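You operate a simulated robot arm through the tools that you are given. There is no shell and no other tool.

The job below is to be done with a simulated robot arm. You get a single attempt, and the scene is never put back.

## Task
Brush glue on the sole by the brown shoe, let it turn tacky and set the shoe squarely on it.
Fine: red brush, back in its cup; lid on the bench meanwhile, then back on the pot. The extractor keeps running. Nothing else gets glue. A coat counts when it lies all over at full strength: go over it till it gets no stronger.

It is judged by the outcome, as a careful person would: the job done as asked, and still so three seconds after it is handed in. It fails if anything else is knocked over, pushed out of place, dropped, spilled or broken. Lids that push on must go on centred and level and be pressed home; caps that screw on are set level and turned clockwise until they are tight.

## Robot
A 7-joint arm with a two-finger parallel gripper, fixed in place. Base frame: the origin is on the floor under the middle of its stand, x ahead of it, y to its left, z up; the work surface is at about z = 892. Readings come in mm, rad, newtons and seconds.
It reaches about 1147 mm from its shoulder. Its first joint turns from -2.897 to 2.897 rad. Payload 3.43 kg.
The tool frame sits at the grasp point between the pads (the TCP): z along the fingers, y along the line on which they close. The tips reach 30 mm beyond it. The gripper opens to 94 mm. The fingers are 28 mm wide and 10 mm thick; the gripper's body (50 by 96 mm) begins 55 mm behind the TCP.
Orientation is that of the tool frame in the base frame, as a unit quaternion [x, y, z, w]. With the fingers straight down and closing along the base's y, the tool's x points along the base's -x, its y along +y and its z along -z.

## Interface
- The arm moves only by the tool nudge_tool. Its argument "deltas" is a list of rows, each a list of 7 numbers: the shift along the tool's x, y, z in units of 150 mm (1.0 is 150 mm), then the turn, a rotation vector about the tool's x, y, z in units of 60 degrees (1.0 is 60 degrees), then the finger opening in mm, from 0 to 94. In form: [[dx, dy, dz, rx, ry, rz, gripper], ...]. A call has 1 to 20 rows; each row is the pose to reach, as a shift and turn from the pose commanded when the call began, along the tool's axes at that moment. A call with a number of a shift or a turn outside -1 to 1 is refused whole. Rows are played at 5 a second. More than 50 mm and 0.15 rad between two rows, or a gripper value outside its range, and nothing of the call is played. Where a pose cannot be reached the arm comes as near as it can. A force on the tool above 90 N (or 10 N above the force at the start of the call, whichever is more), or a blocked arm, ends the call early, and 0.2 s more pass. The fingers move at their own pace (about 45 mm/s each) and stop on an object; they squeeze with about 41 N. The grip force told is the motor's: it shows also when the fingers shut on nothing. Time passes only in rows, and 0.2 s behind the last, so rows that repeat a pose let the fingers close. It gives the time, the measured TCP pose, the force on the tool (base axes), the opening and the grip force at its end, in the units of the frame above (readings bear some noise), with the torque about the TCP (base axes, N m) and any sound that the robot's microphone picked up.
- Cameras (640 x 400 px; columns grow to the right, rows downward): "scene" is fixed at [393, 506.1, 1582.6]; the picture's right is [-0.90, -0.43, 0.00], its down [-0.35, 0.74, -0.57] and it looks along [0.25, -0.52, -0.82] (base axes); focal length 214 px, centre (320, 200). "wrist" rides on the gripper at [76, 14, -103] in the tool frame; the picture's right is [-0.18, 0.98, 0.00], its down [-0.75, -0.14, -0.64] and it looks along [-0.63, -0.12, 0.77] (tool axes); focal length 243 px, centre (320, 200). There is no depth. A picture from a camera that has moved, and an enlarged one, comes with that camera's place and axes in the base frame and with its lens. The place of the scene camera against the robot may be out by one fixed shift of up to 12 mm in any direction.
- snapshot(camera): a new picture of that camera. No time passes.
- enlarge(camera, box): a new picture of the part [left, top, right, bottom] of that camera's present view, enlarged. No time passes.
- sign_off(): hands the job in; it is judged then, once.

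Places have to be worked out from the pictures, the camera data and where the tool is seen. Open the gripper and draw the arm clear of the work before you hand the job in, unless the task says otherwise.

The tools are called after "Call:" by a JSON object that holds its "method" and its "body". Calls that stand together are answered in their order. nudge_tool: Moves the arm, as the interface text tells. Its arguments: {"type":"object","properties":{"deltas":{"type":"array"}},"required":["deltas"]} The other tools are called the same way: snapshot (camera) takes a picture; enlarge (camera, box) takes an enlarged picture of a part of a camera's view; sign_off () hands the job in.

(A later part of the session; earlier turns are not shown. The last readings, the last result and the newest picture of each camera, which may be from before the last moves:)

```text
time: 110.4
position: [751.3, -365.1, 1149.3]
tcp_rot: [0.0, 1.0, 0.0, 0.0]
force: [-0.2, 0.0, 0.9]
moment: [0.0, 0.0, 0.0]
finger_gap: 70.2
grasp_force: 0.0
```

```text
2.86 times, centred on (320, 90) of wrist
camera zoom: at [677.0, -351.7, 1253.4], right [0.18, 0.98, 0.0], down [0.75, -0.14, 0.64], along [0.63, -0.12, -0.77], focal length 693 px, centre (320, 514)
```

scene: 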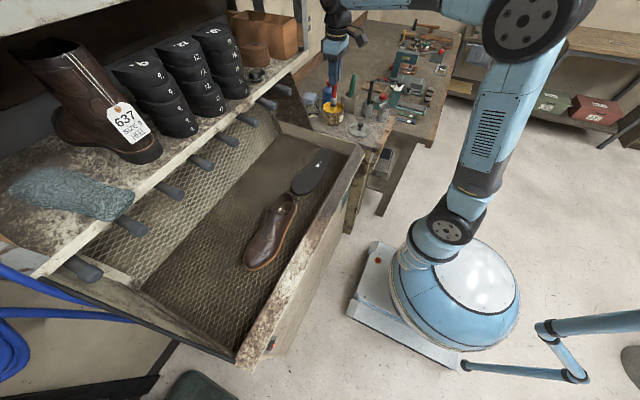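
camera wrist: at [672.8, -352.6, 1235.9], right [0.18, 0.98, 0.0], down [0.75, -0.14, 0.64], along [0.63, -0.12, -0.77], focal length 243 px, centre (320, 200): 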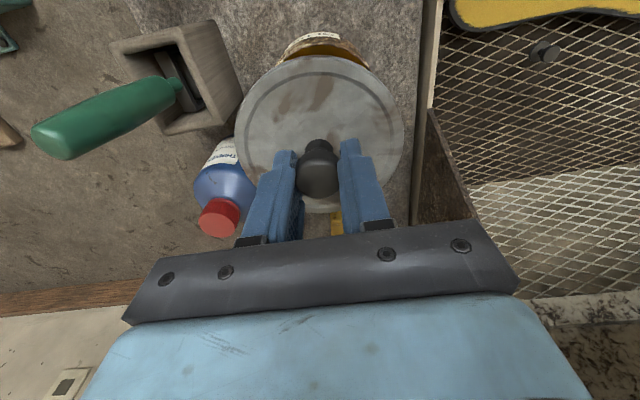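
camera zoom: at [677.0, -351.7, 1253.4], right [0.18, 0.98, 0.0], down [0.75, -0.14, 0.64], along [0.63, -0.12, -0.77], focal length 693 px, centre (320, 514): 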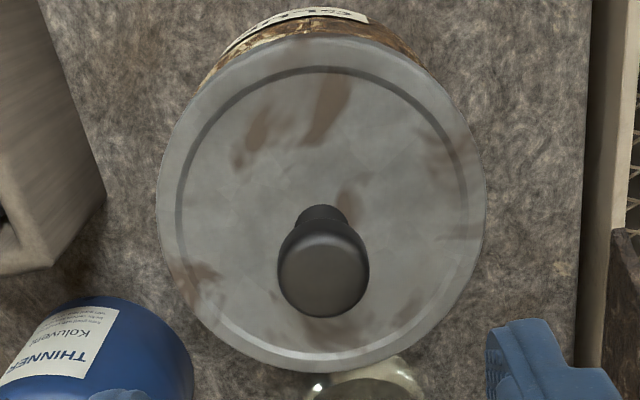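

The lid sits a few mm too high compared with the start (not home). I zoom in tightly on pot and lid to judge the offset.

Call:
{"method": "enlarge", "body": {"camera": "scene", "box": [328, 92, 374, 130]}}

Call:
{"method": "enlarge", "body": {"camera": "wrist", "box": [270, 20, 370, 100]}}

Call:
{"method": "enlarge", "body": {"camera": "scene", "box": [260, 120, 350, 200]}}

```text
10.53 times, centred on (351, 111) of scene
camera zoom: at [393.0, 506.1, 1582.6], right [-0.9, -0.43, 0.0], down [-0.35, 0.74, -0.57], along [0.25, -0.52, -0.82], focal length 2258 px, centre (-6, 1137)
```

zoom: 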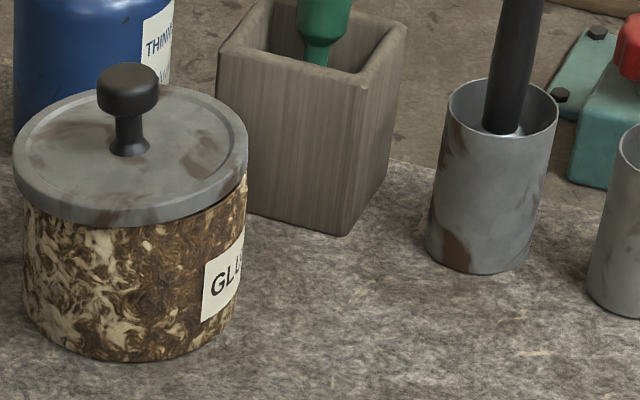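

```text
5.00 times, centred on (320, 60) of wrist
camera zoom: at [677.0, -351.7, 1253.4], right [0.18, 0.98, 0.0], down [0.75, -0.14, 0.64], along [0.63, -0.12, -0.77], focal length 1213 px, centre (320, 900)
```

zoom: 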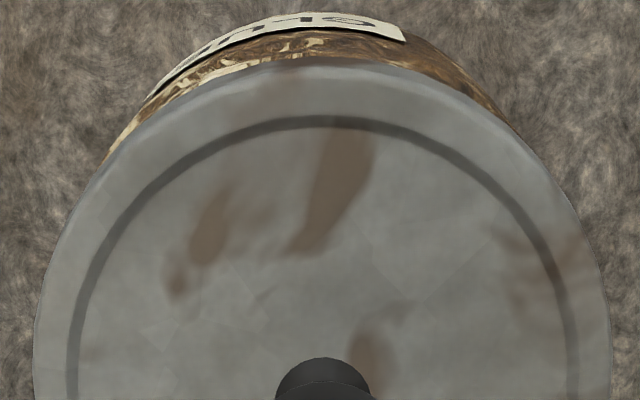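

```text
5.00 times, centred on (305, 160) of scene
camera zoom: at [393.0, 506.1, 1582.6], right [-0.9, -0.43, 0.0], down [-0.35, 0.74, -0.57], along [0.25, -0.52, -0.82], focal length 1072 px, centre (395, 400)
```

zoom: 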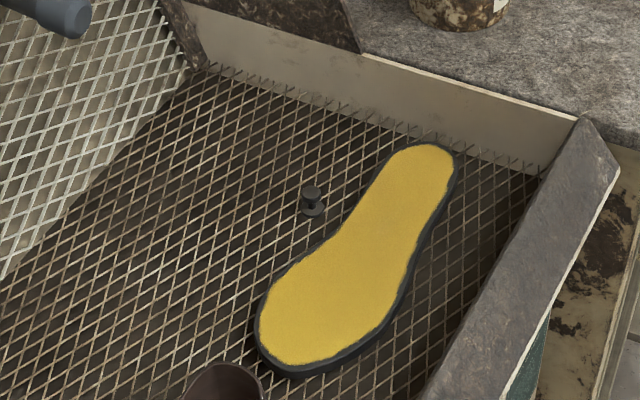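

The lid is resting off-centre: I judge it ~3.5 mm too far toward +x relative to the pot (the pot itself slid a few mm toward -x). I regrip the knob with the tool centred on it, then lift to realign.

Call:
{"method": "nudge_tool", "body": {"deltas": [[0.0187, 0, 0.15, 0, 0, 0, 70], [0.0187, 0, 0.35, 0, 0, 0, 70], [0.0187, 0, 0.5, 0, 0, 0, 70], [0.0187, 0, 0.57, 0, 0, 0, 70], [0.0187, 0, 0.58, 0, 0, 0, 60], [0.0187, 0, 0.58, 0, 0, 0, 40], [0.0187, 0, 0.58, 0, 0, 0, 20], [0.0187, 0, 0.58, 0, 0, 0, 10], [0.0187, 0, 0.58, 0, 0, 0, 10], [0.0187, 0, 0.58, 0, 0, 0, 10]]}}

Call:
{"method": "snapshot", "body": {"camera": "wrist"}}

```text
time: 112.6
position: [750.0, -364.1, 1062.6]
tcp_rot: [-0.001, 1.0, -0.001, -0.001]
force: [0.0, 0.5, -0.3]
moment: [0.01, -0.01, -0.01]
finger_gap: 25.6
grasp_force: 41.6
```

```text
taken
camera wrist: at [675.6, -349.7, 1166.4], right [0.18, 0.98, 0.0], down [0.75, -0.14, 0.64], along [0.63, -0.12, -0.77], focal length 243 px, centre (320, 200)
```

wrist: 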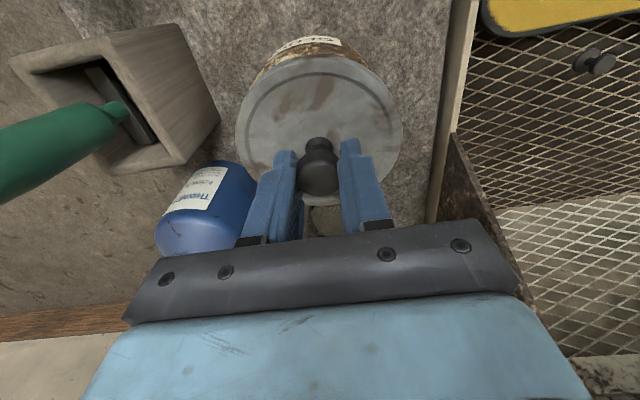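

The knob is gripped again. I lift the lid about 40 mm straight up and compare lid and pot rim in the scene view.

Call:
{"method": "nudge_tool", "body": {"deltas": [[0, 0, -0.05, 0, 0, 0, 10], [0, 0, -0.15, 0, 0, 0, 10], [0, 0, -0.27, 0, 0, 0, 10], [0, 0, -0.27, 0, 0, 0, 10], [0, 0, -0.27, 0, 0, 0, 10]]}}

Call:
{"method": "enlarge", "body": {"camera": "scene", "box": [326, 80, 374, 130]}}

Call:
{"method": "enlarge", "body": {"camera": "wrist", "box": [220, 20, 420, 220]}}

```text
time: 113.8
position: [749.3, -366.1, 1106.5]
tcp_rot: [-0.001, 1.0, 0.0, 0.0]
force: [0.3, 0.7, -1.3]
moment: [0.0, -0.02, -0.01]
finger_gap: 25.5
grasp_force: 40.9
```

```text
8.00 times, centred on (350, 105) of scene
camera zoom: at [393.0, 506.1, 1582.6], right [-0.9, -0.43, 0.0], down [-0.35, 0.74, -0.57], along [0.25, -0.52, -0.82], focal length 1716 px, centre (80, 960)
```

zoom: 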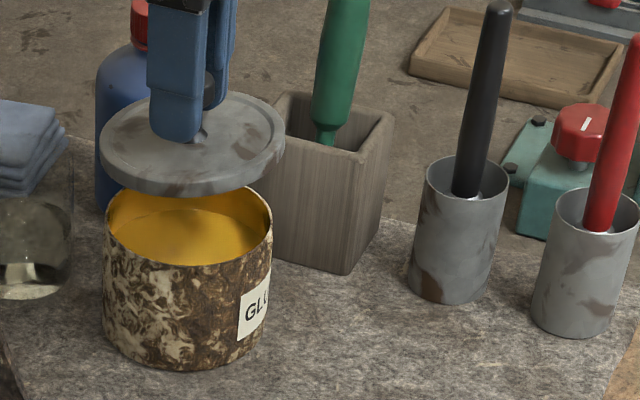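

```text
2.00 times, centred on (320, 120) of wrist
camera zoom: at [673.3, -351.8, 1209.0], right [0.18, 0.98, 0.0], down [0.75, -0.14, 0.64], along [0.63, -0.12, -0.77], focal length 485 px, centre (320, 360)
```

zoom: 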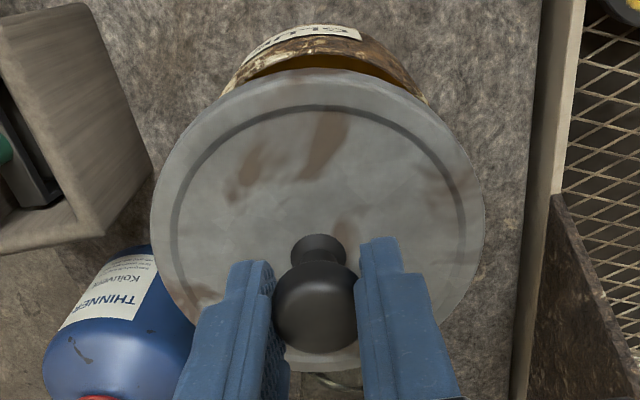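

I zoom on the pot's near rim in the wrist view to measure its x against the lid.

Call:
{"method": "enlarge", "body": {"camera": "wrist", "box": [270, 25, 370, 85]}}

Call:
{"method": "enlarge", "body": {"camera": "scene", "box": [335, 88, 365, 130]}}

```text
6.40 times, centred on (320, 55) of wrist
camera zoom: at [673.3, -351.8, 1209.0], right [0.18, 0.98, 0.0], down [0.75, -0.14, 0.64], along [0.63, -0.12, -0.77], focal length 1553 px, centre (320, 1128)
```

zoom: 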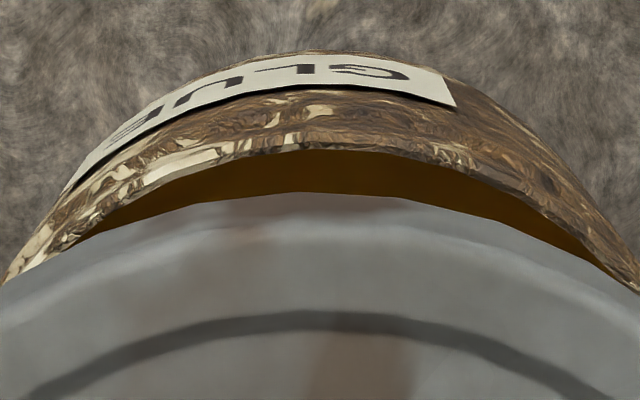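

```text
9.52 times, centred on (350, 109) of scene
camera zoom: at [393.0, 506.1, 1582.6], right [-0.9, -0.43, 0.0], down [-0.35, 0.74, -0.57], along [0.25, -0.52, -0.82], focal length 2043 px, centre (34, 1067)
```

zoom: 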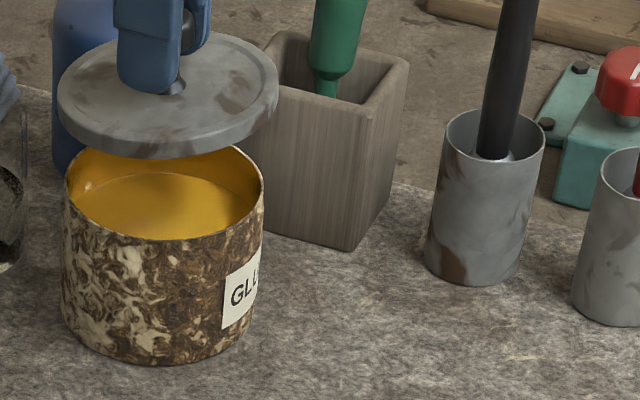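

Measured: lid and pot are aligned within about 1 mm (lid perhaps 0.5 mm too far +x). I shift -0.6 mm in x and lower the lid again onto the rim.

Call:
{"method": "nudge_tool", "body": {"deltas": [[0.004, 0, 0.1, 0, 0, 0, 10], [0.004, 0, 0.2, 0, 0, 0, 10], [0.004, 0, 0.255, 0, 0, 0, 10], [0.004, 0, 0.27, 0, 0, 0, 10], [0.004, 0, 0.278, 0, 0, 0, 10], [0.004, 0, 0.278, 0, 0, 0, 10]]}}

Call:
{"method": "enlarge", "body": {"camera": "scene", "box": [335, 88, 365, 130]}}

```text
time: 115.2
position: [747.3, -365.1, 1060.2]
tcp_rot: [0.0, 1.0, 0.001, -0.001]
force: [-5.3, 2.0, 2.7]
moment: [0.08, 0.09, -0.04]
finger_gap: 25.7
grasp_force: 41.0
```

```text
9.52 times, centred on (350, 109) of scene
camera zoom: at [393.0, 506.1, 1582.6], right [-0.9, -0.43, 0.0], down [-0.35, 0.74, -0.57], along [0.25, -0.52, -0.82], focal length 2043 px, centre (34, 1067)
```

zoom: 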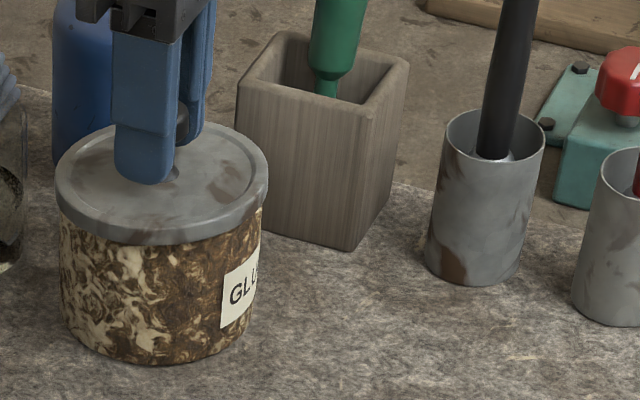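

Only 2.7 N vertical but -5 N sideways: the lid has engaged the rim but is slightly too far +x. I shift -0.8 mm in x and press down in small steps.

Call:
{"method": "nudge_tool", "body": {"deltas": [[0.0055, 0, 0, 0, 0, 0, 10], [0.0055, 0, 0.005, 0, 0, 0, 10], [0.0055, 0, 0.01, 0, 0, 0, 10], [0.0055, 0, 0.01, 0, 0, 0, 10]]}}

```text
time: 116.2
position: [746.7, -365.7, 1060.7]
tcp_rot: [0.001, 1.0, 0.0, 0.0]
force: [-0.2, -0.6, 1.6]
moment: [-0.02, -0.04, 0.0]
finger_gap: 25.8
grasp_force: 41.5
```

Side load is gone and it moves down freely. I keep pressing in 1 mm steps, watching for the click.

Call:
{"method": "nudge_tool", "body": {"deltas": [[0, 0, 0.007, 0, 0, 0, 10], [0, 0, 0.014, 0, 0, 0, 10], [0, 0, 0.02, 0, 0, 0, 10], [0, 0, 0.02, 0, 0, 0, 10]]}}

```text
time: 117.2
position: [746.3, -365.3, 1057.6]
tcp_rot: [0.0, 1.0, 0.0, -0.001]
force: [-4.5, 0.6, 24.2]
moment: [-0.13, -1.0, 0.04]
finger_gap: 26.2
grasp_force: 40.7
heard: snap
```

A snap is heard. The moment shows the +x side carrying load, so I press a little more to make sure it's fully home and level.

Call:
{"method": "nudge_tool", "body": {"deltas": [[0, 0, 0.006, 0, 0, 0, 10], [0, 0, 0.012, 0, 0, 0, 10], [0, 0, 0.018, 0, 0, 0, 10], [0, 0, 0.018, 0, 0, 0, 10]]}}

Call:
{"method": "enlarge", "body": {"camera": "scene", "box": [335, 88, 365, 130]}}

```text
time: 118.2
position: [745.2, -364.6, 1057.3]
tcp_rot: [0.001, 1.0, -0.001, 0.001]
force: [-16.8, 0.7, 33.2]
moment: [0.18, -0.06, 0.03]
finger_gap: 25.9
grasp_force: 41.5
```

```text
9.52 times, centred on (350, 109) of scene
camera zoom: at [393.0, 506.1, 1582.6], right [-0.9, -0.43, 0.0], down [-0.35, 0.74, -0.57], along [0.25, -0.52, -0.82], focal length 2043 px, centre (34, 1067)
```

zoom: 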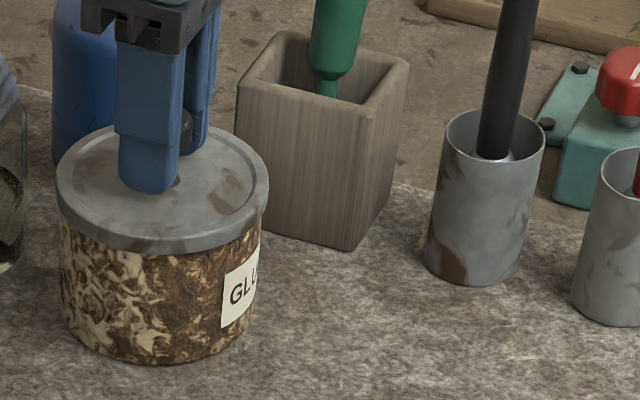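

The lid now looks seated. I ease the load by 1.5 mm, open the fingers and lift away to check.

Call:
{"method": "nudge_tool", "body": {"deltas": [[0, 0, -0.01, 0, 0, 0, 10], [0, 0, -0.01, 0, 0, 0, 30], [0, 0, -0.01, 0, 0, 0, 50], [0, 0, -0.01, 0, 0, 0, 70], [0, 0, -0.01, 0, 0, 0, 70], [0, 0, -0.2, 0, 0, 0, 70], [0, 0, -0.4, 0, 0, 0, 70], [0, 0, -0.64, 0, 0, 0, 70], [0, 0, -0.64, 0, 0, 0, 70]]}}

Call:
{"method": "enlarge", "body": {"camera": "scene", "box": [310, 60, 390, 140]}}

Call:
{"method": "enlarge", "body": {"camera": "wrist", "box": [250, 20, 390, 160]}}

Call:
{"method": "enlarge", "body": {"camera": "scene", "box": [328, 92, 374, 130]}}

```text
time: 120.2
position: [746.0, -361.1, 1150.3]
tcp_rot: [0.0, 1.0, 0.0, -0.001]
force: [0.5, -0.2, -0.3]
moment: [0.03, 0.02, 0.0]
finger_gap: 69.9
grasp_force: 0.1
```

```text
5.00 times, centred on (350, 100) of scene
camera zoom: at [393.0, 506.1, 1582.6], right [-0.9, -0.43, 0.0], down [-0.35, 0.74, -0.57], along [0.25, -0.52, -0.82], focal length 1072 px, centre (170, 700)
```

zoom: 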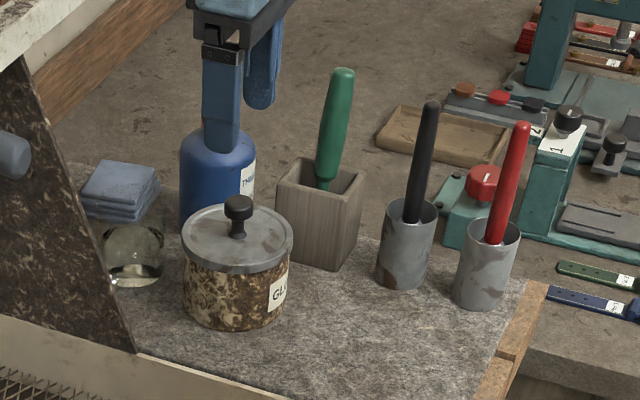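

```text
2.86 times, centred on (320, 90) of wrist
camera zoom: at [671.6, -347.4, 1253.5], right [0.18, 0.98, 0.0], down [0.75, -0.14, 0.64], along [0.63, -0.12, -0.77], focal length 693 px, centre (320, 514)
```

zoom: 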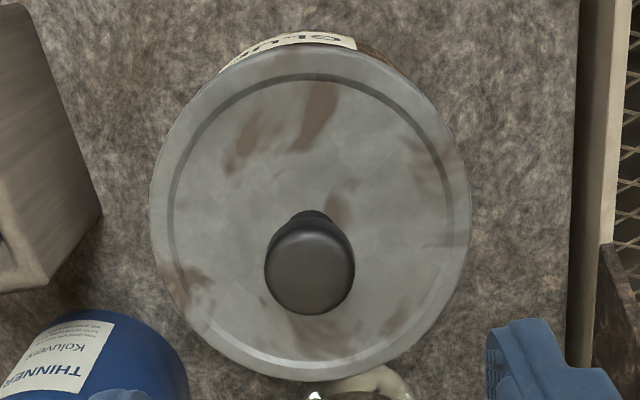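

```text
10.53 times, centred on (351, 111) of scene
camera zoom: at [393.0, 506.1, 1582.6], right [-0.9, -0.43, 0.0], down [-0.35, 0.74, -0.57], along [0.25, -0.52, -0.82], focal length 2258 px, centre (-6, 1137)
```

zoom: 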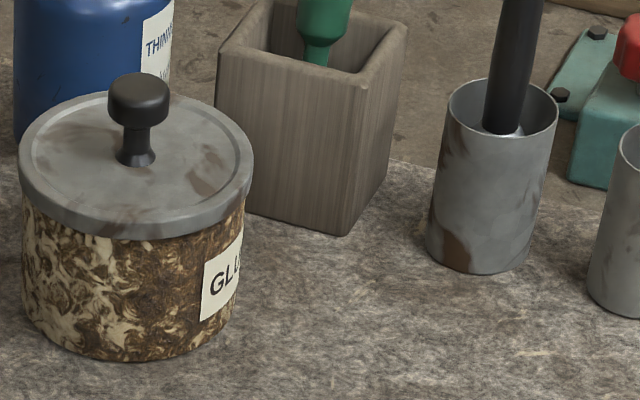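

The lid is now at its original height, centred and level. Next is the shoe: I check the sole's coat colour and the shoe's position.

Call:
{"method": "enlarge", "body": {"camera": "scene", "box": [220, 120, 370, 290]}}

Call:
{"method": "enlarge", "body": {"camera": "scene", "box": [275, 140, 335, 200]}}

Call:
{"method": "nudge_tool", "body": {"deltas": [[0.1, 0.15, -0.2, 0, 0, 0, 70], [0.2, 0.4, -0.4, 0, 0, 0, 80], [0.3, 0.65, -0.6, 0, 0, 0, 94], [0.4, 0.9, -0.75, 0, 0, 0, 94], [0.5, 1.0, -0.85, 0, 0, 0, 94], [0.5, 1.0, -0.85, 0, 0, 0, 94]]}}

```text
2.35 times, centred on (295, 205) of scene
camera zoom: at [393.0, 506.1, 1582.6], right [-0.9, -0.43, 0.0], down [-0.35, 0.74, -0.57], along [0.25, -0.52, -0.82], focal length 505 px, centre (379, 188)
```

zoom: 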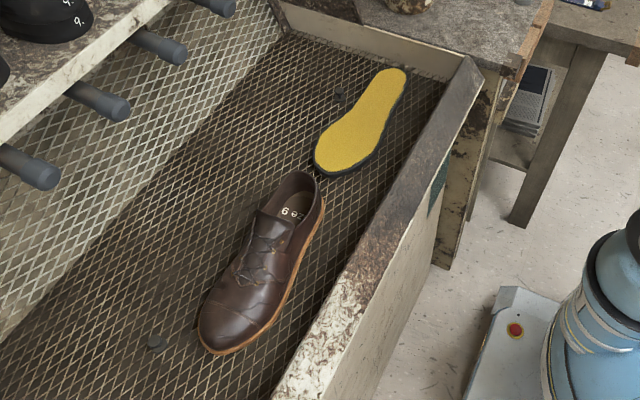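

```text
6.67 times, centred on (305, 170) of scene
camera zoom: at [393.0, 506.1, 1582.6], right [-0.9, -0.43, 0.0], down [-0.35, 0.74, -0.57], along [0.25, -0.52, -0.82], focal length 1430 px, centre (420, 400)
```

zoom: 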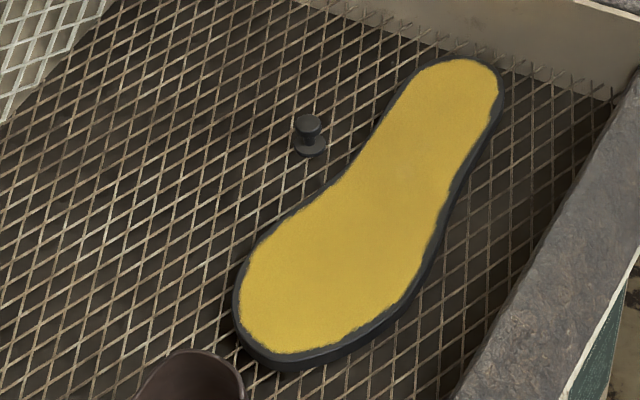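

```text
refused: row 2 steps farther than a row can; nothing moved
```

The coat is going matt. I move up and toward +y over the tray, in smaller steps, to view the shoe.

Call:
{"method": "nudge_tool", "body": {"deltas": [[0.05, 0, -0.25, 0, 0, 0, 70], [0.1, 0.15, -0.45, 0, 0, 0, 80], [0.2, 0.35, -0.6, 0, 0, 0, 94], [0.3, 0.6, -0.7, 0, 0, 0, 94], [0.35, 0.85, -0.8, 0, 0, 0, 94], [0.4, 1.0, -0.9, 0, 0, 0, 94], [0.4, 1.0, -0.9, 0, 0, 0, 94]]}}

Call:
{"method": "nudge_tool", "body": {"deltas": [[0, 0.25, 0, 0, 0, 0, 94], [0, 0.5, 0, 0, 0, 0, 94], [0, 0.75, 0, 0, 0, 0, 94], [0, 1.0, 0, 0, 0, 0, 94], [0, 1.0, 0, 0, 0, 0, 94]]}}

Call:
{"method": "nudge_tool", "body": {"deltas": [[0, 0.25, 0, 0, 0, 0, 94], [0, 0.5, 0, 0, 0, 0, 94], [0, 0.75, 0, 0, 0, 0, 94], [0, 1.0, 0, 0, 0, 0, 94], [0, 1.0, 0, 0, 0, 0, 94]]}}

Call:
{"method": "snapshot", "body": {"camera": "wrist"}}

```text
time: 121.8
position: [685.5, -216.3, 1286.3]
tcp_rot: [0.0, 1.0, 0.0, -0.001]
force: [-0.9, 0.9, 0.4]
moment: [0.04, -0.02, 0.0]
finger_gap: 94.0
grasp_force: 0.1
```

```text
time: 123.0
position: [687.2, -64.7, 1285.1]
tcp_rot: [0.0, 1.0, 0.0, 0.0]
force: [-0.3, -0.7, -0.4]
moment: [0.0, 0.02, 0.01]
finger_gap: 94.0
grasp_force: 0.1
```

```text
time: 124.2
position: [687.4, 84.6, 1283.5]
tcp_rot: [-0.001, 1.0, 0.0, 0.0]
force: [0.0, -0.4, 0.0]
moment: [-0.01, 0.01, -0.01]
finger_gap: 94.2
grasp_force: 0.0
```

```text
taken
camera wrist: at [613.9, 98.2, 1386.9], right [0.18, 0.98, 0.0], down [0.75, -0.14, 0.64], along [0.63, -0.12, -0.77], focal length 243 px, centre (320, 200)
```

wrist: 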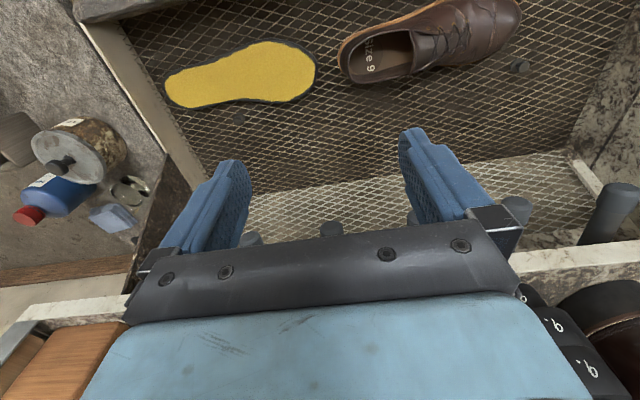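

The shoe lies with heel near the sole's toe, pointing +y and angled slightly toward -x. I move back toward the base to see the whole shoe and the sole.

Call:
{"method": "nudge_tool", "body": {"deltas": [[0.2, 0.2, 0, 0, 0, 0, 94], [0.4, 0.35, 0, 0, 0, 0, 94], [0.6, 0.5, 0, 0, 0, 0, 94], [0.75, 0.6, 0, 0, 0, 0, 94], [0.75, 0.6, 0, 0, 0, 0, 94]]}}

Call:
{"method": "snapshot", "body": {"camera": "wrist"}}

Call:
{"method": "enlarge", "body": {"camera": "wrist", "box": [240, 20, 500, 180]}}

```text
time: 125.4
position: [574.6, 175.9, 1286.3]
tcp_rot: [0.0, 1.0, 0.0, 0.001]
force: [-0.8, 0.3, 0.4]
moment: [-0.01, -0.04, 0.0]
finger_gap: 93.9
grasp_force: 0.1
```

```text
taken
camera wrist: at [499.8, 189.7, 1389.3], right [0.18, 0.98, 0.0], down [0.75, -0.14, 0.64], along [0.63, -0.12, -0.77], focal length 243 px, centre (320, 200)
```

wrist: 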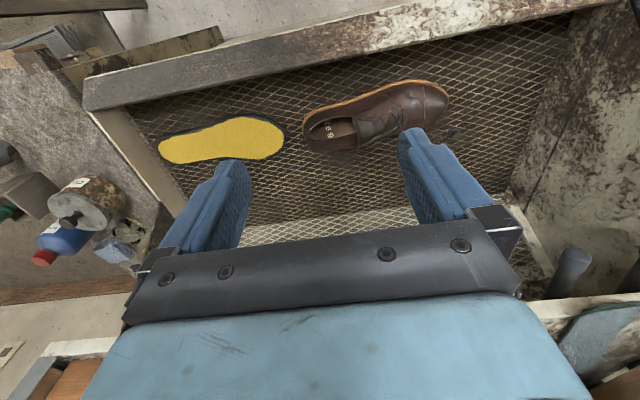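

```text
2.46 times, centred on (370, 100) of wrist
camera zoom: at [499.8, 189.7, 1389.3], right [0.18, 0.98, 0.0], down [0.75, -0.14, 0.64], along [0.63, -0.12, -0.77], focal length 597 px, centre (197, 446)
```

zoom: 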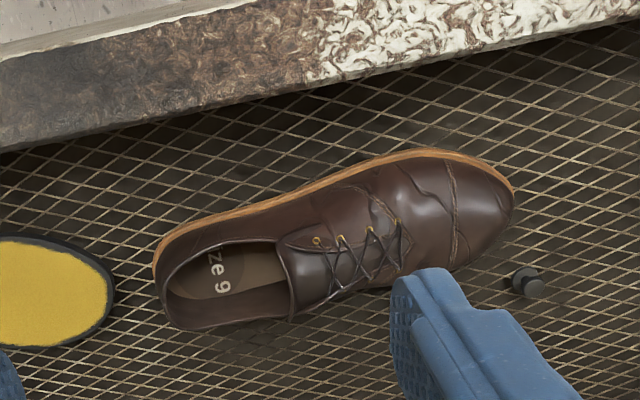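

The shoe lies almost along y (heel ≈(696,116), toe ≈(689,409)). I will grip it across the waist with the fingers closing along x, so I turn the tool by 90° (camera to the toe side) while moving over the shoe.

Call:
{"method": "nudge_tool", "body": {"deltas": [[-0.1, 0.083, 0, 0, 0, 0.125, 94], [-0.2, 0.167, 0, 0, 0, 0.25, 94], [-0.3, 0.25, 0, 0, 0, 0.375, 94], [-0.4, 0.333, 0, 0, 0, 0.5, 94], [-0.5, 0.417, 0, 0, 0, 0.625, 94], [-0.6, 0.5, 0, 0, 0, 0.75, 94], [-0.7, 0.583, 0, 0, 0, 0.875, 94], [-0.8, 0.667, 0, 0, 0, 1.0, 94], [-0.8, 0.667, 0, 0, 0, 1.0, 94]]}}

```text
time: 127.4
position: [694.4, 274.8, 1286.2]
tcp_rot: [0.501, 0.866, -0.001, 0.0]
force: [-0.2, -0.9, 0.1]
moment: [0.02, 0.04, 0.01]
finger_gap: 94.1
grasp_force: 0.2
```

Rotation works. I finish the last 30° while moving on toward +y for a view along the shoe.

Call:
{"method": "nudge_tool", "body": {"deltas": [[0.094, 0.054, 0, 0, 0, 0.125, 94], [0.188, 0.108, 0, 0, 0, 0.25, 94], [0.281, 0.163, 0, 0, 0, 0.375, 94], [0.375, 0.217, 0, 0, 0, 0.5, 94], [0.375, 0.217, 0, 0, 0, 0.5, 94]]}}

Call:
{"method": "snapshot", "body": {"camera": "wrist"}}

Call:
{"method": "snapshot", "body": {"camera": "scene"}}

```text
time: 128.6
position: [695.0, 336.9, 1286.1]
tcp_rot: [0.708, 0.706, 0.001, 0.0]
force: [0.6, 0.4, 0.1]
moment: [-0.01, -0.01, -0.01]
finger_gap: 93.7
grasp_force: 0.1
```

```text
taken
camera wrist: at [710.5, 414.1, 1389.9], right [0.98, -0.19, 0.0], down [-0.14, -0.75, 0.64], along [-0.12, -0.63, -0.77], focal length 243 px, centre (320, 200)
```

wrist: 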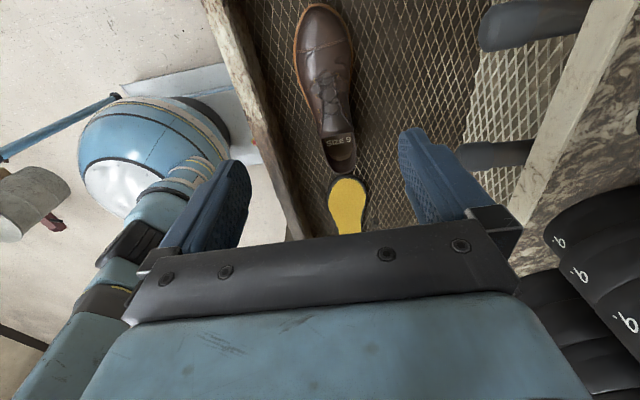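

```text
taken
```

scene: 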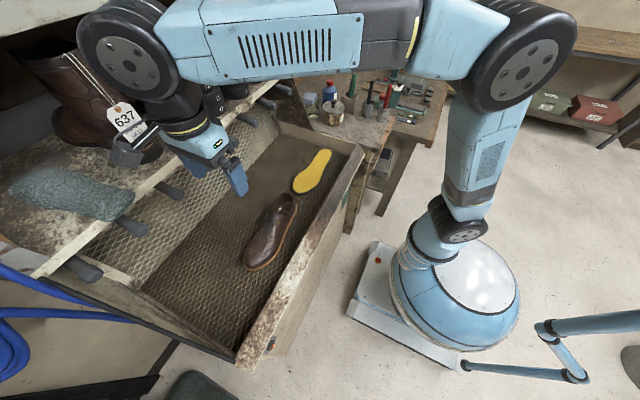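

Now I have a symmetric view along the shoe. I enlarge it to measure the shoe's outline and yaw.

Call:
{"method": "enlarge", "body": {"camera": "wrist", "box": [250, 0, 410, 120]}}

Call:
{"method": "enlarge", "body": {"camera": "wrist", "box": [270, 120, 410, 240]}}

```text
3.33 times, centred on (330, 60) of wrist
camera zoom: at [710.5, 414.1, 1389.9], right [0.98, -0.19, 0.0], down [-0.14, -0.75, 0.64], along [-0.12, -0.63, -0.77], focal length 809 px, centre (287, 667)
```

zoom: 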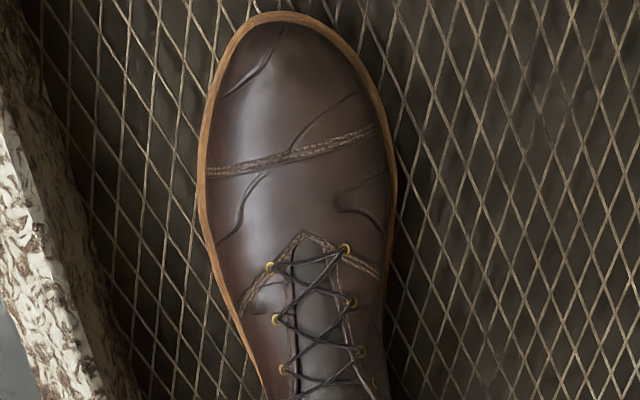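

```text
3.33 times, centred on (340, 180) of wrist
camera zoom: at [710.5, 414.1, 1389.9], right [0.98, -0.19, 0.0], down [-0.14, -0.75, 0.64], along [-0.12, -0.63, -0.77], focal length 809 px, centre (253, 267)
```

zoom: 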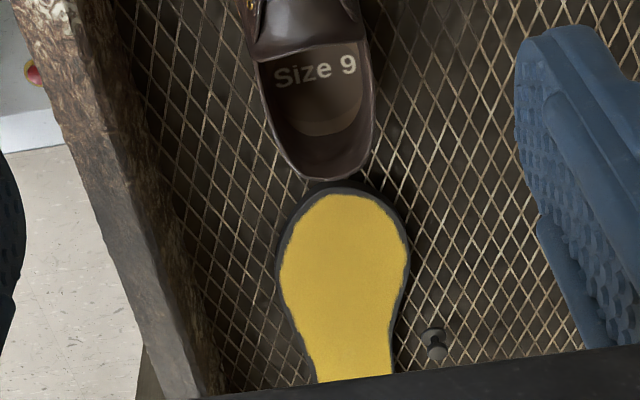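

The shoe's waist is near y≈225, width ~75–80 mm, centre x≈698; its top is near z≈960. I move above it and lower part-way with the gripper open.

Call:
{"method": "nudge_tool", "body": {"deltas": [[-0.2, 0.01, 0, 0, 0, 0, 94], [-0.45, 0.02, 0.1, 0, 0, 0, 94], [-0.65, 0.03, 0.3, 0, 0, 0, 94], [-0.764, 0.03, 0.55, 0, 0, 0, 94], [-0.764, 0.03, 0.8, 0, 0, 0, 94], [-0.764, 0.03, 1.0, 0, 0, 0, 94], [-0.764, 0.03, 1.0, 0, 0, 0, 94]]}}

Call:
{"method": "snapshot", "body": {"camera": "wrist"}}

Call:
{"method": "enlarge", "body": {"camera": "scene", "box": [200, 100, 360, 290]}}

```text
time: 130.2
position: [696.0, 224.9, 1136.6]
tcp_rot: [0.707, 0.707, 0.0, 0.0]
force: [-0.4, -0.2, 0.5]
moment: [0.01, -0.02, -0.02]
finger_gap: 94.1
grasp_force: 0.0
```

```text
taken
camera wrist: at [712.0, 300.9, 1240.4], right [0.98, -0.18, 0.0], down [-0.14, -0.75, 0.64], along [-0.12, -0.63, -0.77], focal length 243 px, centre (320, 200)
```

wrist: 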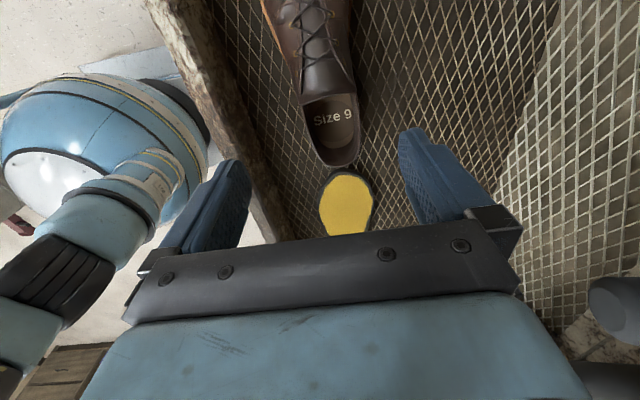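

```text
2.11 times, centred on (280, 195) of scene
camera zoom: at [393.0, 506.1, 1582.6], right [-0.9, -0.43, 0.0], down [-0.35, 0.74, -0.57], along [0.25, -0.52, -0.82], focal length 452 px, centre (404, 210)
```

zoom: 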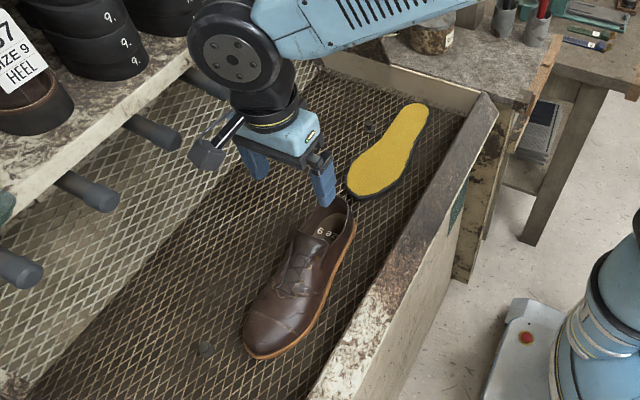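

I enlarge the wrist view to check where the shoe's waist lies relative to the tool axis.

Call:
{"method": "enlarge", "body": {"camera": "wrist", "box": [230, 0, 430, 170]}}

```text
2.35 times, centred on (330, 85) of wrist
camera zoom: at [712.0, 300.9, 1240.4], right [0.98, -0.18, 0.0], down [-0.14, -0.75, 0.64], along [-0.12, -0.63, -0.77], focal length 571 px, centre (296, 471)
```

zoom: 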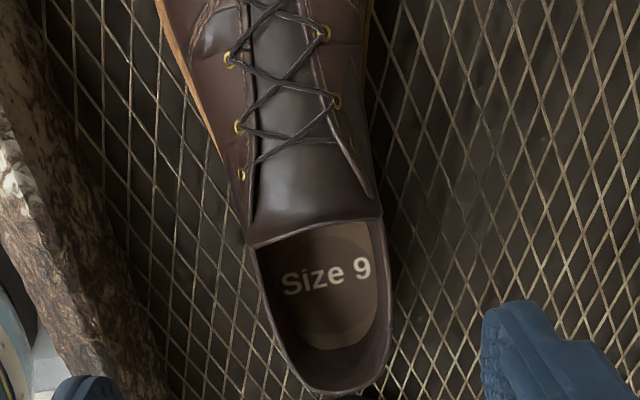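

I go lower (TCP z≈1035, tips still well above the shoe) for a closer check.

Call:
{"method": "nudge_tool", "body": {"deltas": [[0, 0, 0.2, 0, 0, 0, 94], [0, 0, 0.45, 0, 0, 0, 94], [0, 0, 0.67, 0, 0, 0, 94], [0, 0, 0.67, 0, 0, 0, 94]]}}

Call:
{"method": "snapshot", "body": {"camera": "wrist"}}

Call:
{"method": "enlarge", "body": {"camera": "scene", "box": [230, 140, 330, 270]}}

```text
time: 131.2
position: [697.6, 226.1, 1036.0]
tcp_rot: [0.707, 0.707, 0.0, 0.0]
force: [0.6, 0.5, 0.0]
moment: [-0.01, 0.03, -0.02]
finger_gap: 93.7
grasp_force: 0.1
```

```text
taken
camera wrist: at [712.7, 302.8, 1138.8], right [0.98, -0.18, 0.0], down [-0.14, -0.75, 0.64], along [-0.12, -0.63, -0.77], focal length 243 px, centre (320, 200)
```

wrist: 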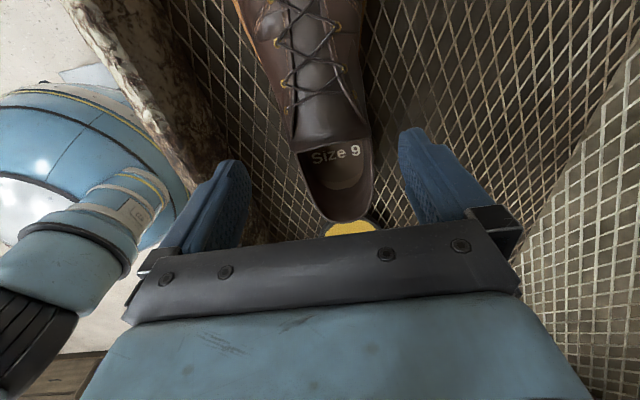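

```text
3.08 times, centred on (280, 205) of scene
camera zoom: at [393.0, 506.1, 1582.6], right [-0.9, -0.43, 0.0], down [-0.35, 0.74, -0.57], along [0.25, -0.52, -0.82], focal length 660 px, centre (443, 185)
```

zoom: 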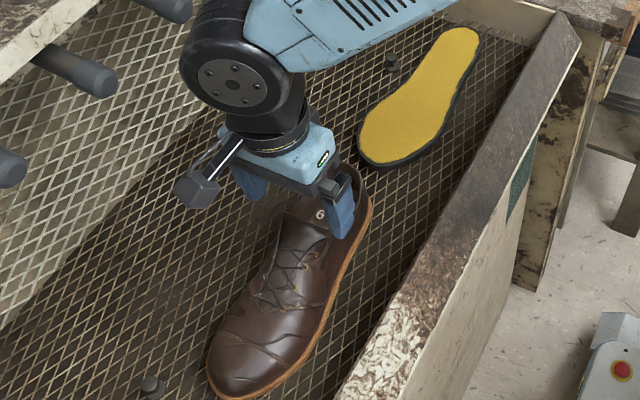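

The shoe's waist centre lies about 6.5 mm to +x of the tool axis. I shift +6.5 mm and descend with the fingers on both sides of the waist, stopping with tips ~15 mm above the mesh.

Call:
{"method": "nudge_tool", "body": {"deltas": [[0, 0.043, 0.05, 0, 0, 0, 94], [0, 0.043, 0.2, 0, 0, 0, 94], [0, 0.043, 0.35, 0, 0, 0, 94], [0, 0.043, 0.48, 0, 0, 0, 94], [0, 0.043, 0.57, 0, 0, 0, 94], [0, 0.043, 0.605, 0, 0, 0, 94], [0, 0.043, 0.605, 0, 0, 0, 94]]}}

Call:
{"method": "snapshot", "body": {"camera": "wrist"}}

Call:
{"method": "enlarge", "body": {"camera": "scene", "box": [230, 140, 330, 270]}}

```text
time: 132.8
position: [705.5, 226.0, 944.5]
tcp_rot: [0.707, 0.708, 0.0, 0.0]
force: [0.8, 0.0, -0.1]
moment: [-0.02, 0.0, -0.03]
finger_gap: 94.1
grasp_force: 0.0
```

```text
taken
camera wrist: at [721.2, 301.6, 1047.8], right [0.98, -0.18, 0.0], down [-0.14, -0.75, 0.64], along [-0.12, -0.63, -0.77], focal length 243 px, centre (320, 200)
```

wrist: 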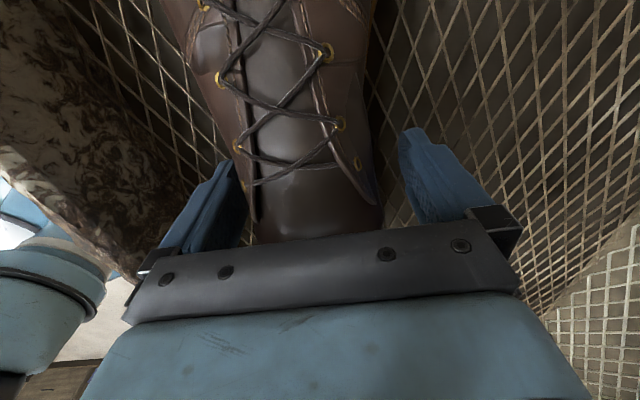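

```text
3.08 times, centred on (280, 205) of scene
camera zoom: at [393.0, 506.1, 1582.6], right [-0.9, -0.43, 0.0], down [-0.35, 0.74, -0.57], along [0.25, -0.52, -0.82], focal length 660 px, centre (443, 185)
```

zoom: 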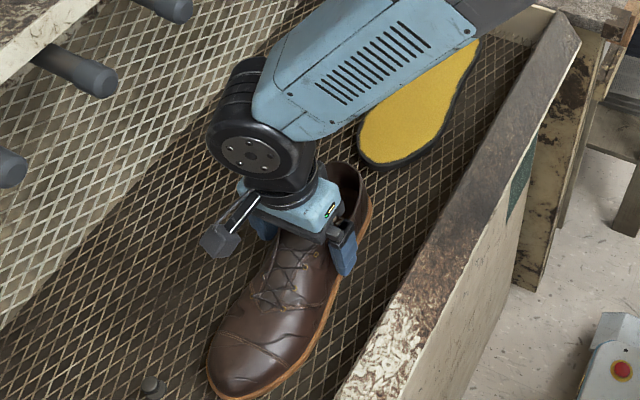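

The fingers straddle the waist; the -x finger is a bit closer. I shift -4 mm in x to centre, then close.

Call:
{"method": "nudge_tool", "body": {"deltas": [[0, -0.02, 0, 0, 0, 0, 94], [0, -0.027, 0, 0, 0, 0, 94], [0, -0.027, 0, 0, 0, 0, 84], [0, -0.027, 0, 0, 0, 0, 76], [0, -0.027, 0, 0, 0, 0, 68], [0, -0.027, 0, 0, 0, 0, 55], [0, -0.027, 0, 0, 0, 0, 40], [0, -0.027, 0, 0, 0, 0, 30], [0, -0.027, 0, 0, 0, 0, 30], [0, -0.027, 0, 0, 0, 0, 30]]}}

Call:
{"method": "snapshot", "body": {"camera": "wrist"}}

Call:
{"method": "enlarge", "body": {"camera": "scene", "box": [230, 140, 330, 270]}}

```text
time: 135.0
position: [701.8, 226.0, 944.2]
tcp_rot: [0.707, 0.707, 0.0, 0.0]
force: [-0.5, -1.0, 4.7]
moment: [-0.06, 0.38, 0.27]
finger_gap: 73.3
grasp_force: 41.1
```

```text
taken
camera wrist: at [717.5, 301.5, 1047.9], right [0.98, -0.18, 0.0], down [-0.14, -0.75, 0.64], along [-0.12, -0.63, -0.77], focal length 243 px, centre (320, 200)
```

wrist: 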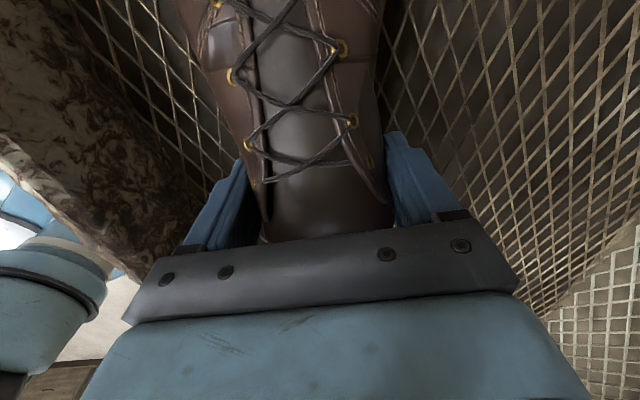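

```text
3.08 times, centred on (280, 205) of scene
camera zoom: at [393.0, 506.1, 1582.6], right [-0.9, -0.43, 0.0], down [-0.35, 0.74, -0.57], along [0.25, -0.52, -0.82], focal length 660 px, centre (443, 185)
```

zoom: 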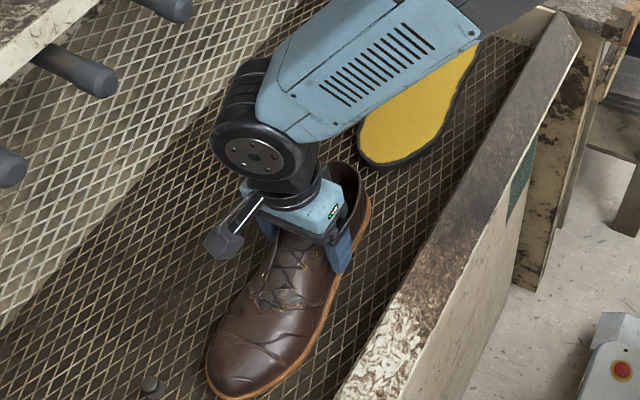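

The shoe is gripped (73 mm, 41 N). I lift it gently 20 mm and check that it holds level.

Call:
{"method": "nudge_tool", "body": {"deltas": [[0, 0, -0.02, 0, 0, 0, 30], [0, 0, -0.06, 0, 0, 0, 30], [0, 0, -0.12, 0, 0, 0, 30], [0, 0, -0.2, 0, 0, 0, 30], [0, 0, -0.2, 0, 0, 0, 30], [0, 0, -0.2, 0, 0, 0, 30]]}}

Call:
{"method": "enlarge", "body": {"camera": "scene", "box": [220, 130, 340, 270]}}

Call:
{"method": "snapshot", "body": {"camera": "wrist"}}

```text
time: 136.4
position: [702.5, 225.8, 974.5]
tcp_rot: [0.707, 0.707, 0.0, 0.0]
force: [-0.7, 0.9, -2.8]
moment: [-0.12, 0.0, -0.02]
finger_gap: 71.1
grasp_force: 41.6
```

```text
2.86 times, centred on (280, 200) of scene
camera zoom: at [393.0, 506.1, 1582.6], right [-0.9, -0.43, 0.0], down [-0.35, 0.74, -0.57], along [0.25, -0.52, -0.82], focal length 613 px, centre (434, 200)
```

zoom: 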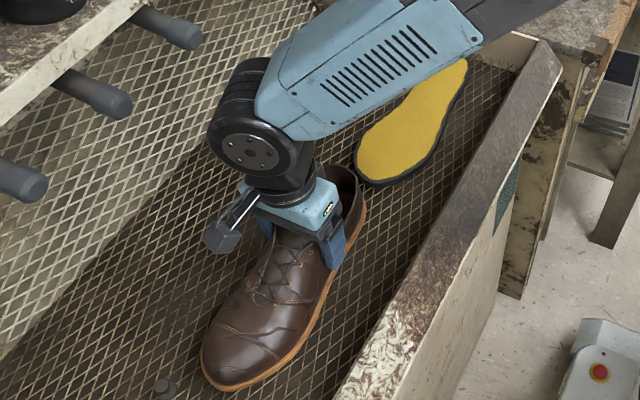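

```text
taken
camera wrist: at [717.8, 301.3, 1078.3], right [0.98, -0.18, 0.0], down [-0.14, -0.75, 0.64], along [-0.12, -0.63, -0.77], focal length 243 px, centre (320, 200)
```

wrist: 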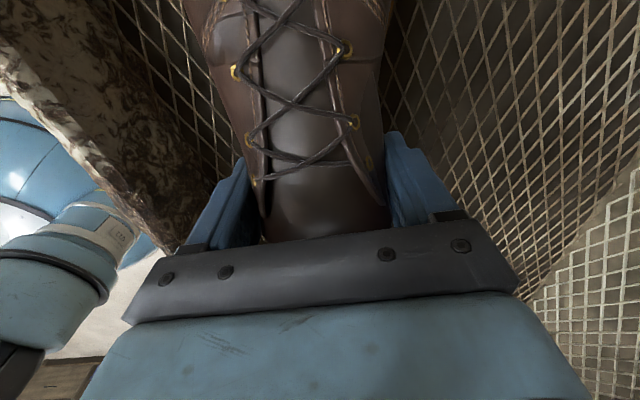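

The shoe lifts (about 3 N on the tool); gap settled to 71 mm. I lift another 45 mm and check level and grip.

Call:
{"method": "nudge_tool", "body": {"deltas": [[0, 0, -0.1, 0, 0, 0, 30], [0, 0, -0.2, 0, 0, 0, 30], [0, 0, -0.3, 0, 0, 0, 30], [0, 0, -0.3, 0, 0, 0, 30]]}}

Call:
{"method": "enlarge", "body": {"camera": "scene", "box": [220, 130, 340, 270]}}

Call:
{"method": "snapshot", "body": {"camera": "wrist"}}

```text
time: 137.4
position: [700.0, 225.7, 1020.4]
tcp_rot: [0.707, 0.707, 0.0, 0.0]
force: [-0.3, -0.5, -3.2]
moment: [-0.1, 0.06, -0.01]
finger_gap: 71.3
grasp_force: 40.9
```

```text
2.86 times, centred on (280, 200) of scene
camera zoom: at [393.0, 506.1, 1582.6], right [-0.9, -0.43, 0.0], down [-0.35, 0.74, -0.57], along [0.25, -0.52, -0.82], focal length 613 px, centre (434, 200)
```

zoom: 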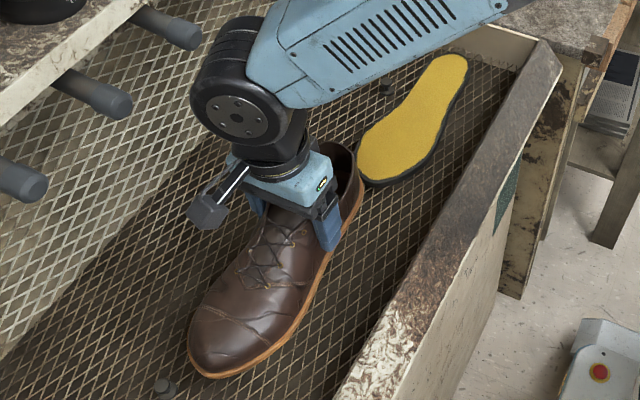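

```text
taken
camera wrist: at [716.4, 302.8, 1124.5], right [0.98, -0.18, 0.0], down [-0.14, -0.75, 0.64], along [-0.12, -0.63, -0.77], focal length 243 px, centre (320, 200)
```

wrist: 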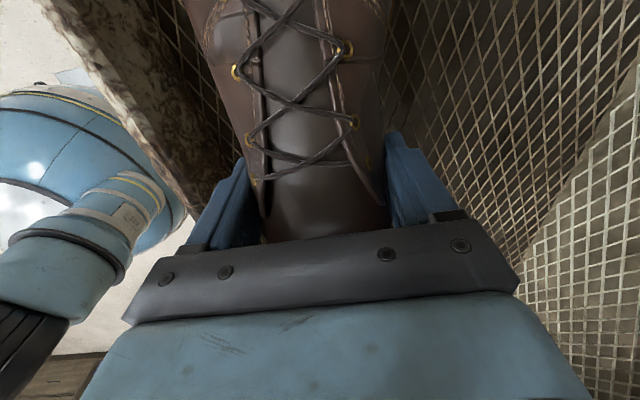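

The grip is steady (71.3 mm, 3 N). I zoom in on the shoe to judge whether it hangs level.

Call:
{"method": "enlarge", "body": {"camera": "scene", "box": [230, 170, 310, 270]}}

Call:
{"method": "enlarge", "body": {"camera": "wrist", "box": [180, 0, 420, 160]}}

```text
4.00 times, centred on (270, 220) of scene
camera zoom: at [393.0, 506.1, 1582.6], right [-0.9, -0.43, 0.0], down [-0.35, 0.74, -0.57], along [0.25, -0.52, -0.82], focal length 858 px, centre (520, 120)
```

zoom: 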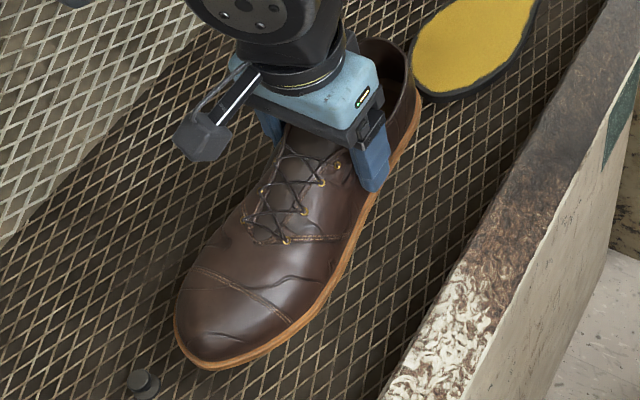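

```text
2.50 times, centred on (300, 80) of wrist
camera zoom: at [716.4, 302.8, 1124.5], right [0.98, -0.18, 0.0], down [-0.14, -0.75, 0.64], along [-0.12, -0.63, -0.77], focal length 606 px, centre (370, 500)
```

zoom: 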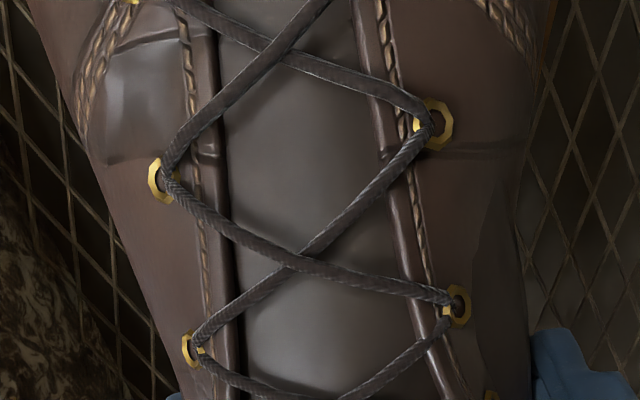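

The eyelets barely moved relative to the gripper, so the shoe hangs practically level. I carry it toward -y over the sole, keeping ~60 mm clearance above the glue.

Call:
{"method": "nudge_tool", "body": {"deltas": [[-0.2, 0, 0, 0, 0, 0, 30], [-0.4, 0, 0, 0, 0, 0, 30], [-0.6, 0, 0, 0, 0, 0, 30], [-0.8, 0, 0, 0, 0, 0, 30], [-1.0, 0, 0, 0, 0, 0, 30], [-1.0, 0, 0, 0, 0, 0, 30]]}}

Call:
{"method": "nudge_tool", "body": {"deltas": [[-0.2, 0, 0, 0, 0, 0, 30], [-0.4, 0, 0, 0, 0, 0, 30], [-0.6, 0, 0, 0, 0, 0, 30], [-0.8, 0, 0, 0, 0, 0, 30], [-1.0, 0, 0, 0, 0, 0, 30], [-1.0, 0, 0, 0, 0, 0, 30]]}}

Call:
{"method": "snapshot", "body": {"camera": "wrist"}}

Call:
{"method": "enlarge", "body": {"camera": "scene", "box": [240, 90, 360, 220]}}

```text
time: 138.8
position: [697.4, 74.0, 1020.0]
tcp_rot: [0.707, 0.707, 0.0, 0.0]
force: [0.3, 0.2, -3.0]
moment: [-0.15, 0.04, 0.03]
finger_gap: 70.7
grasp_force: 41.0
```

```text
time: 140.2
position: [698.9, -76.9, 1018.4]
tcp_rot: [0.707, 0.707, 0.0, 0.0]
force: [0.2, 0.1, -2.9]
moment: [-0.12, -0.01, -0.03]
finger_gap: 70.8
grasp_force: 41.4
```

```text
taken
camera wrist: at [714.9, -0.7, 1122.0], right [0.98, -0.18, 0.0], down [-0.14, -0.75, 0.64], along [-0.12, -0.63, -0.77], focal length 243 px, centre (320, 200)
```

wrist: 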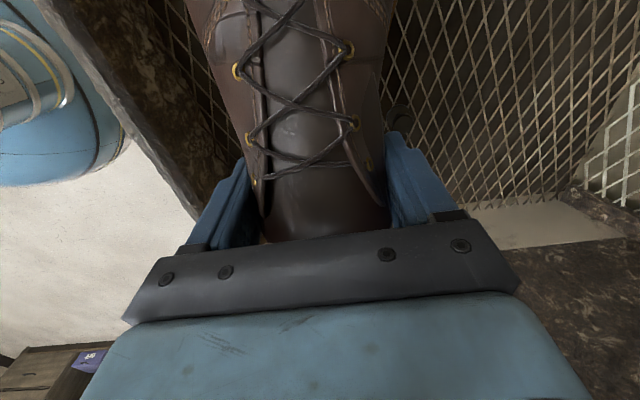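

```text
3.08 times, centred on (300, 155) of scene
camera zoom: at [393.0, 506.1, 1582.6], right [-0.9, -0.43, 0.0], down [-0.35, 0.74, -0.57], along [0.25, -0.52, -0.82], focal length 660 px, centre (382, 338)
```

zoom: 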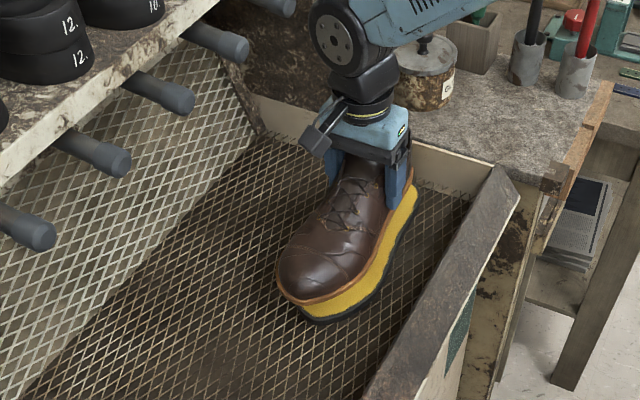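

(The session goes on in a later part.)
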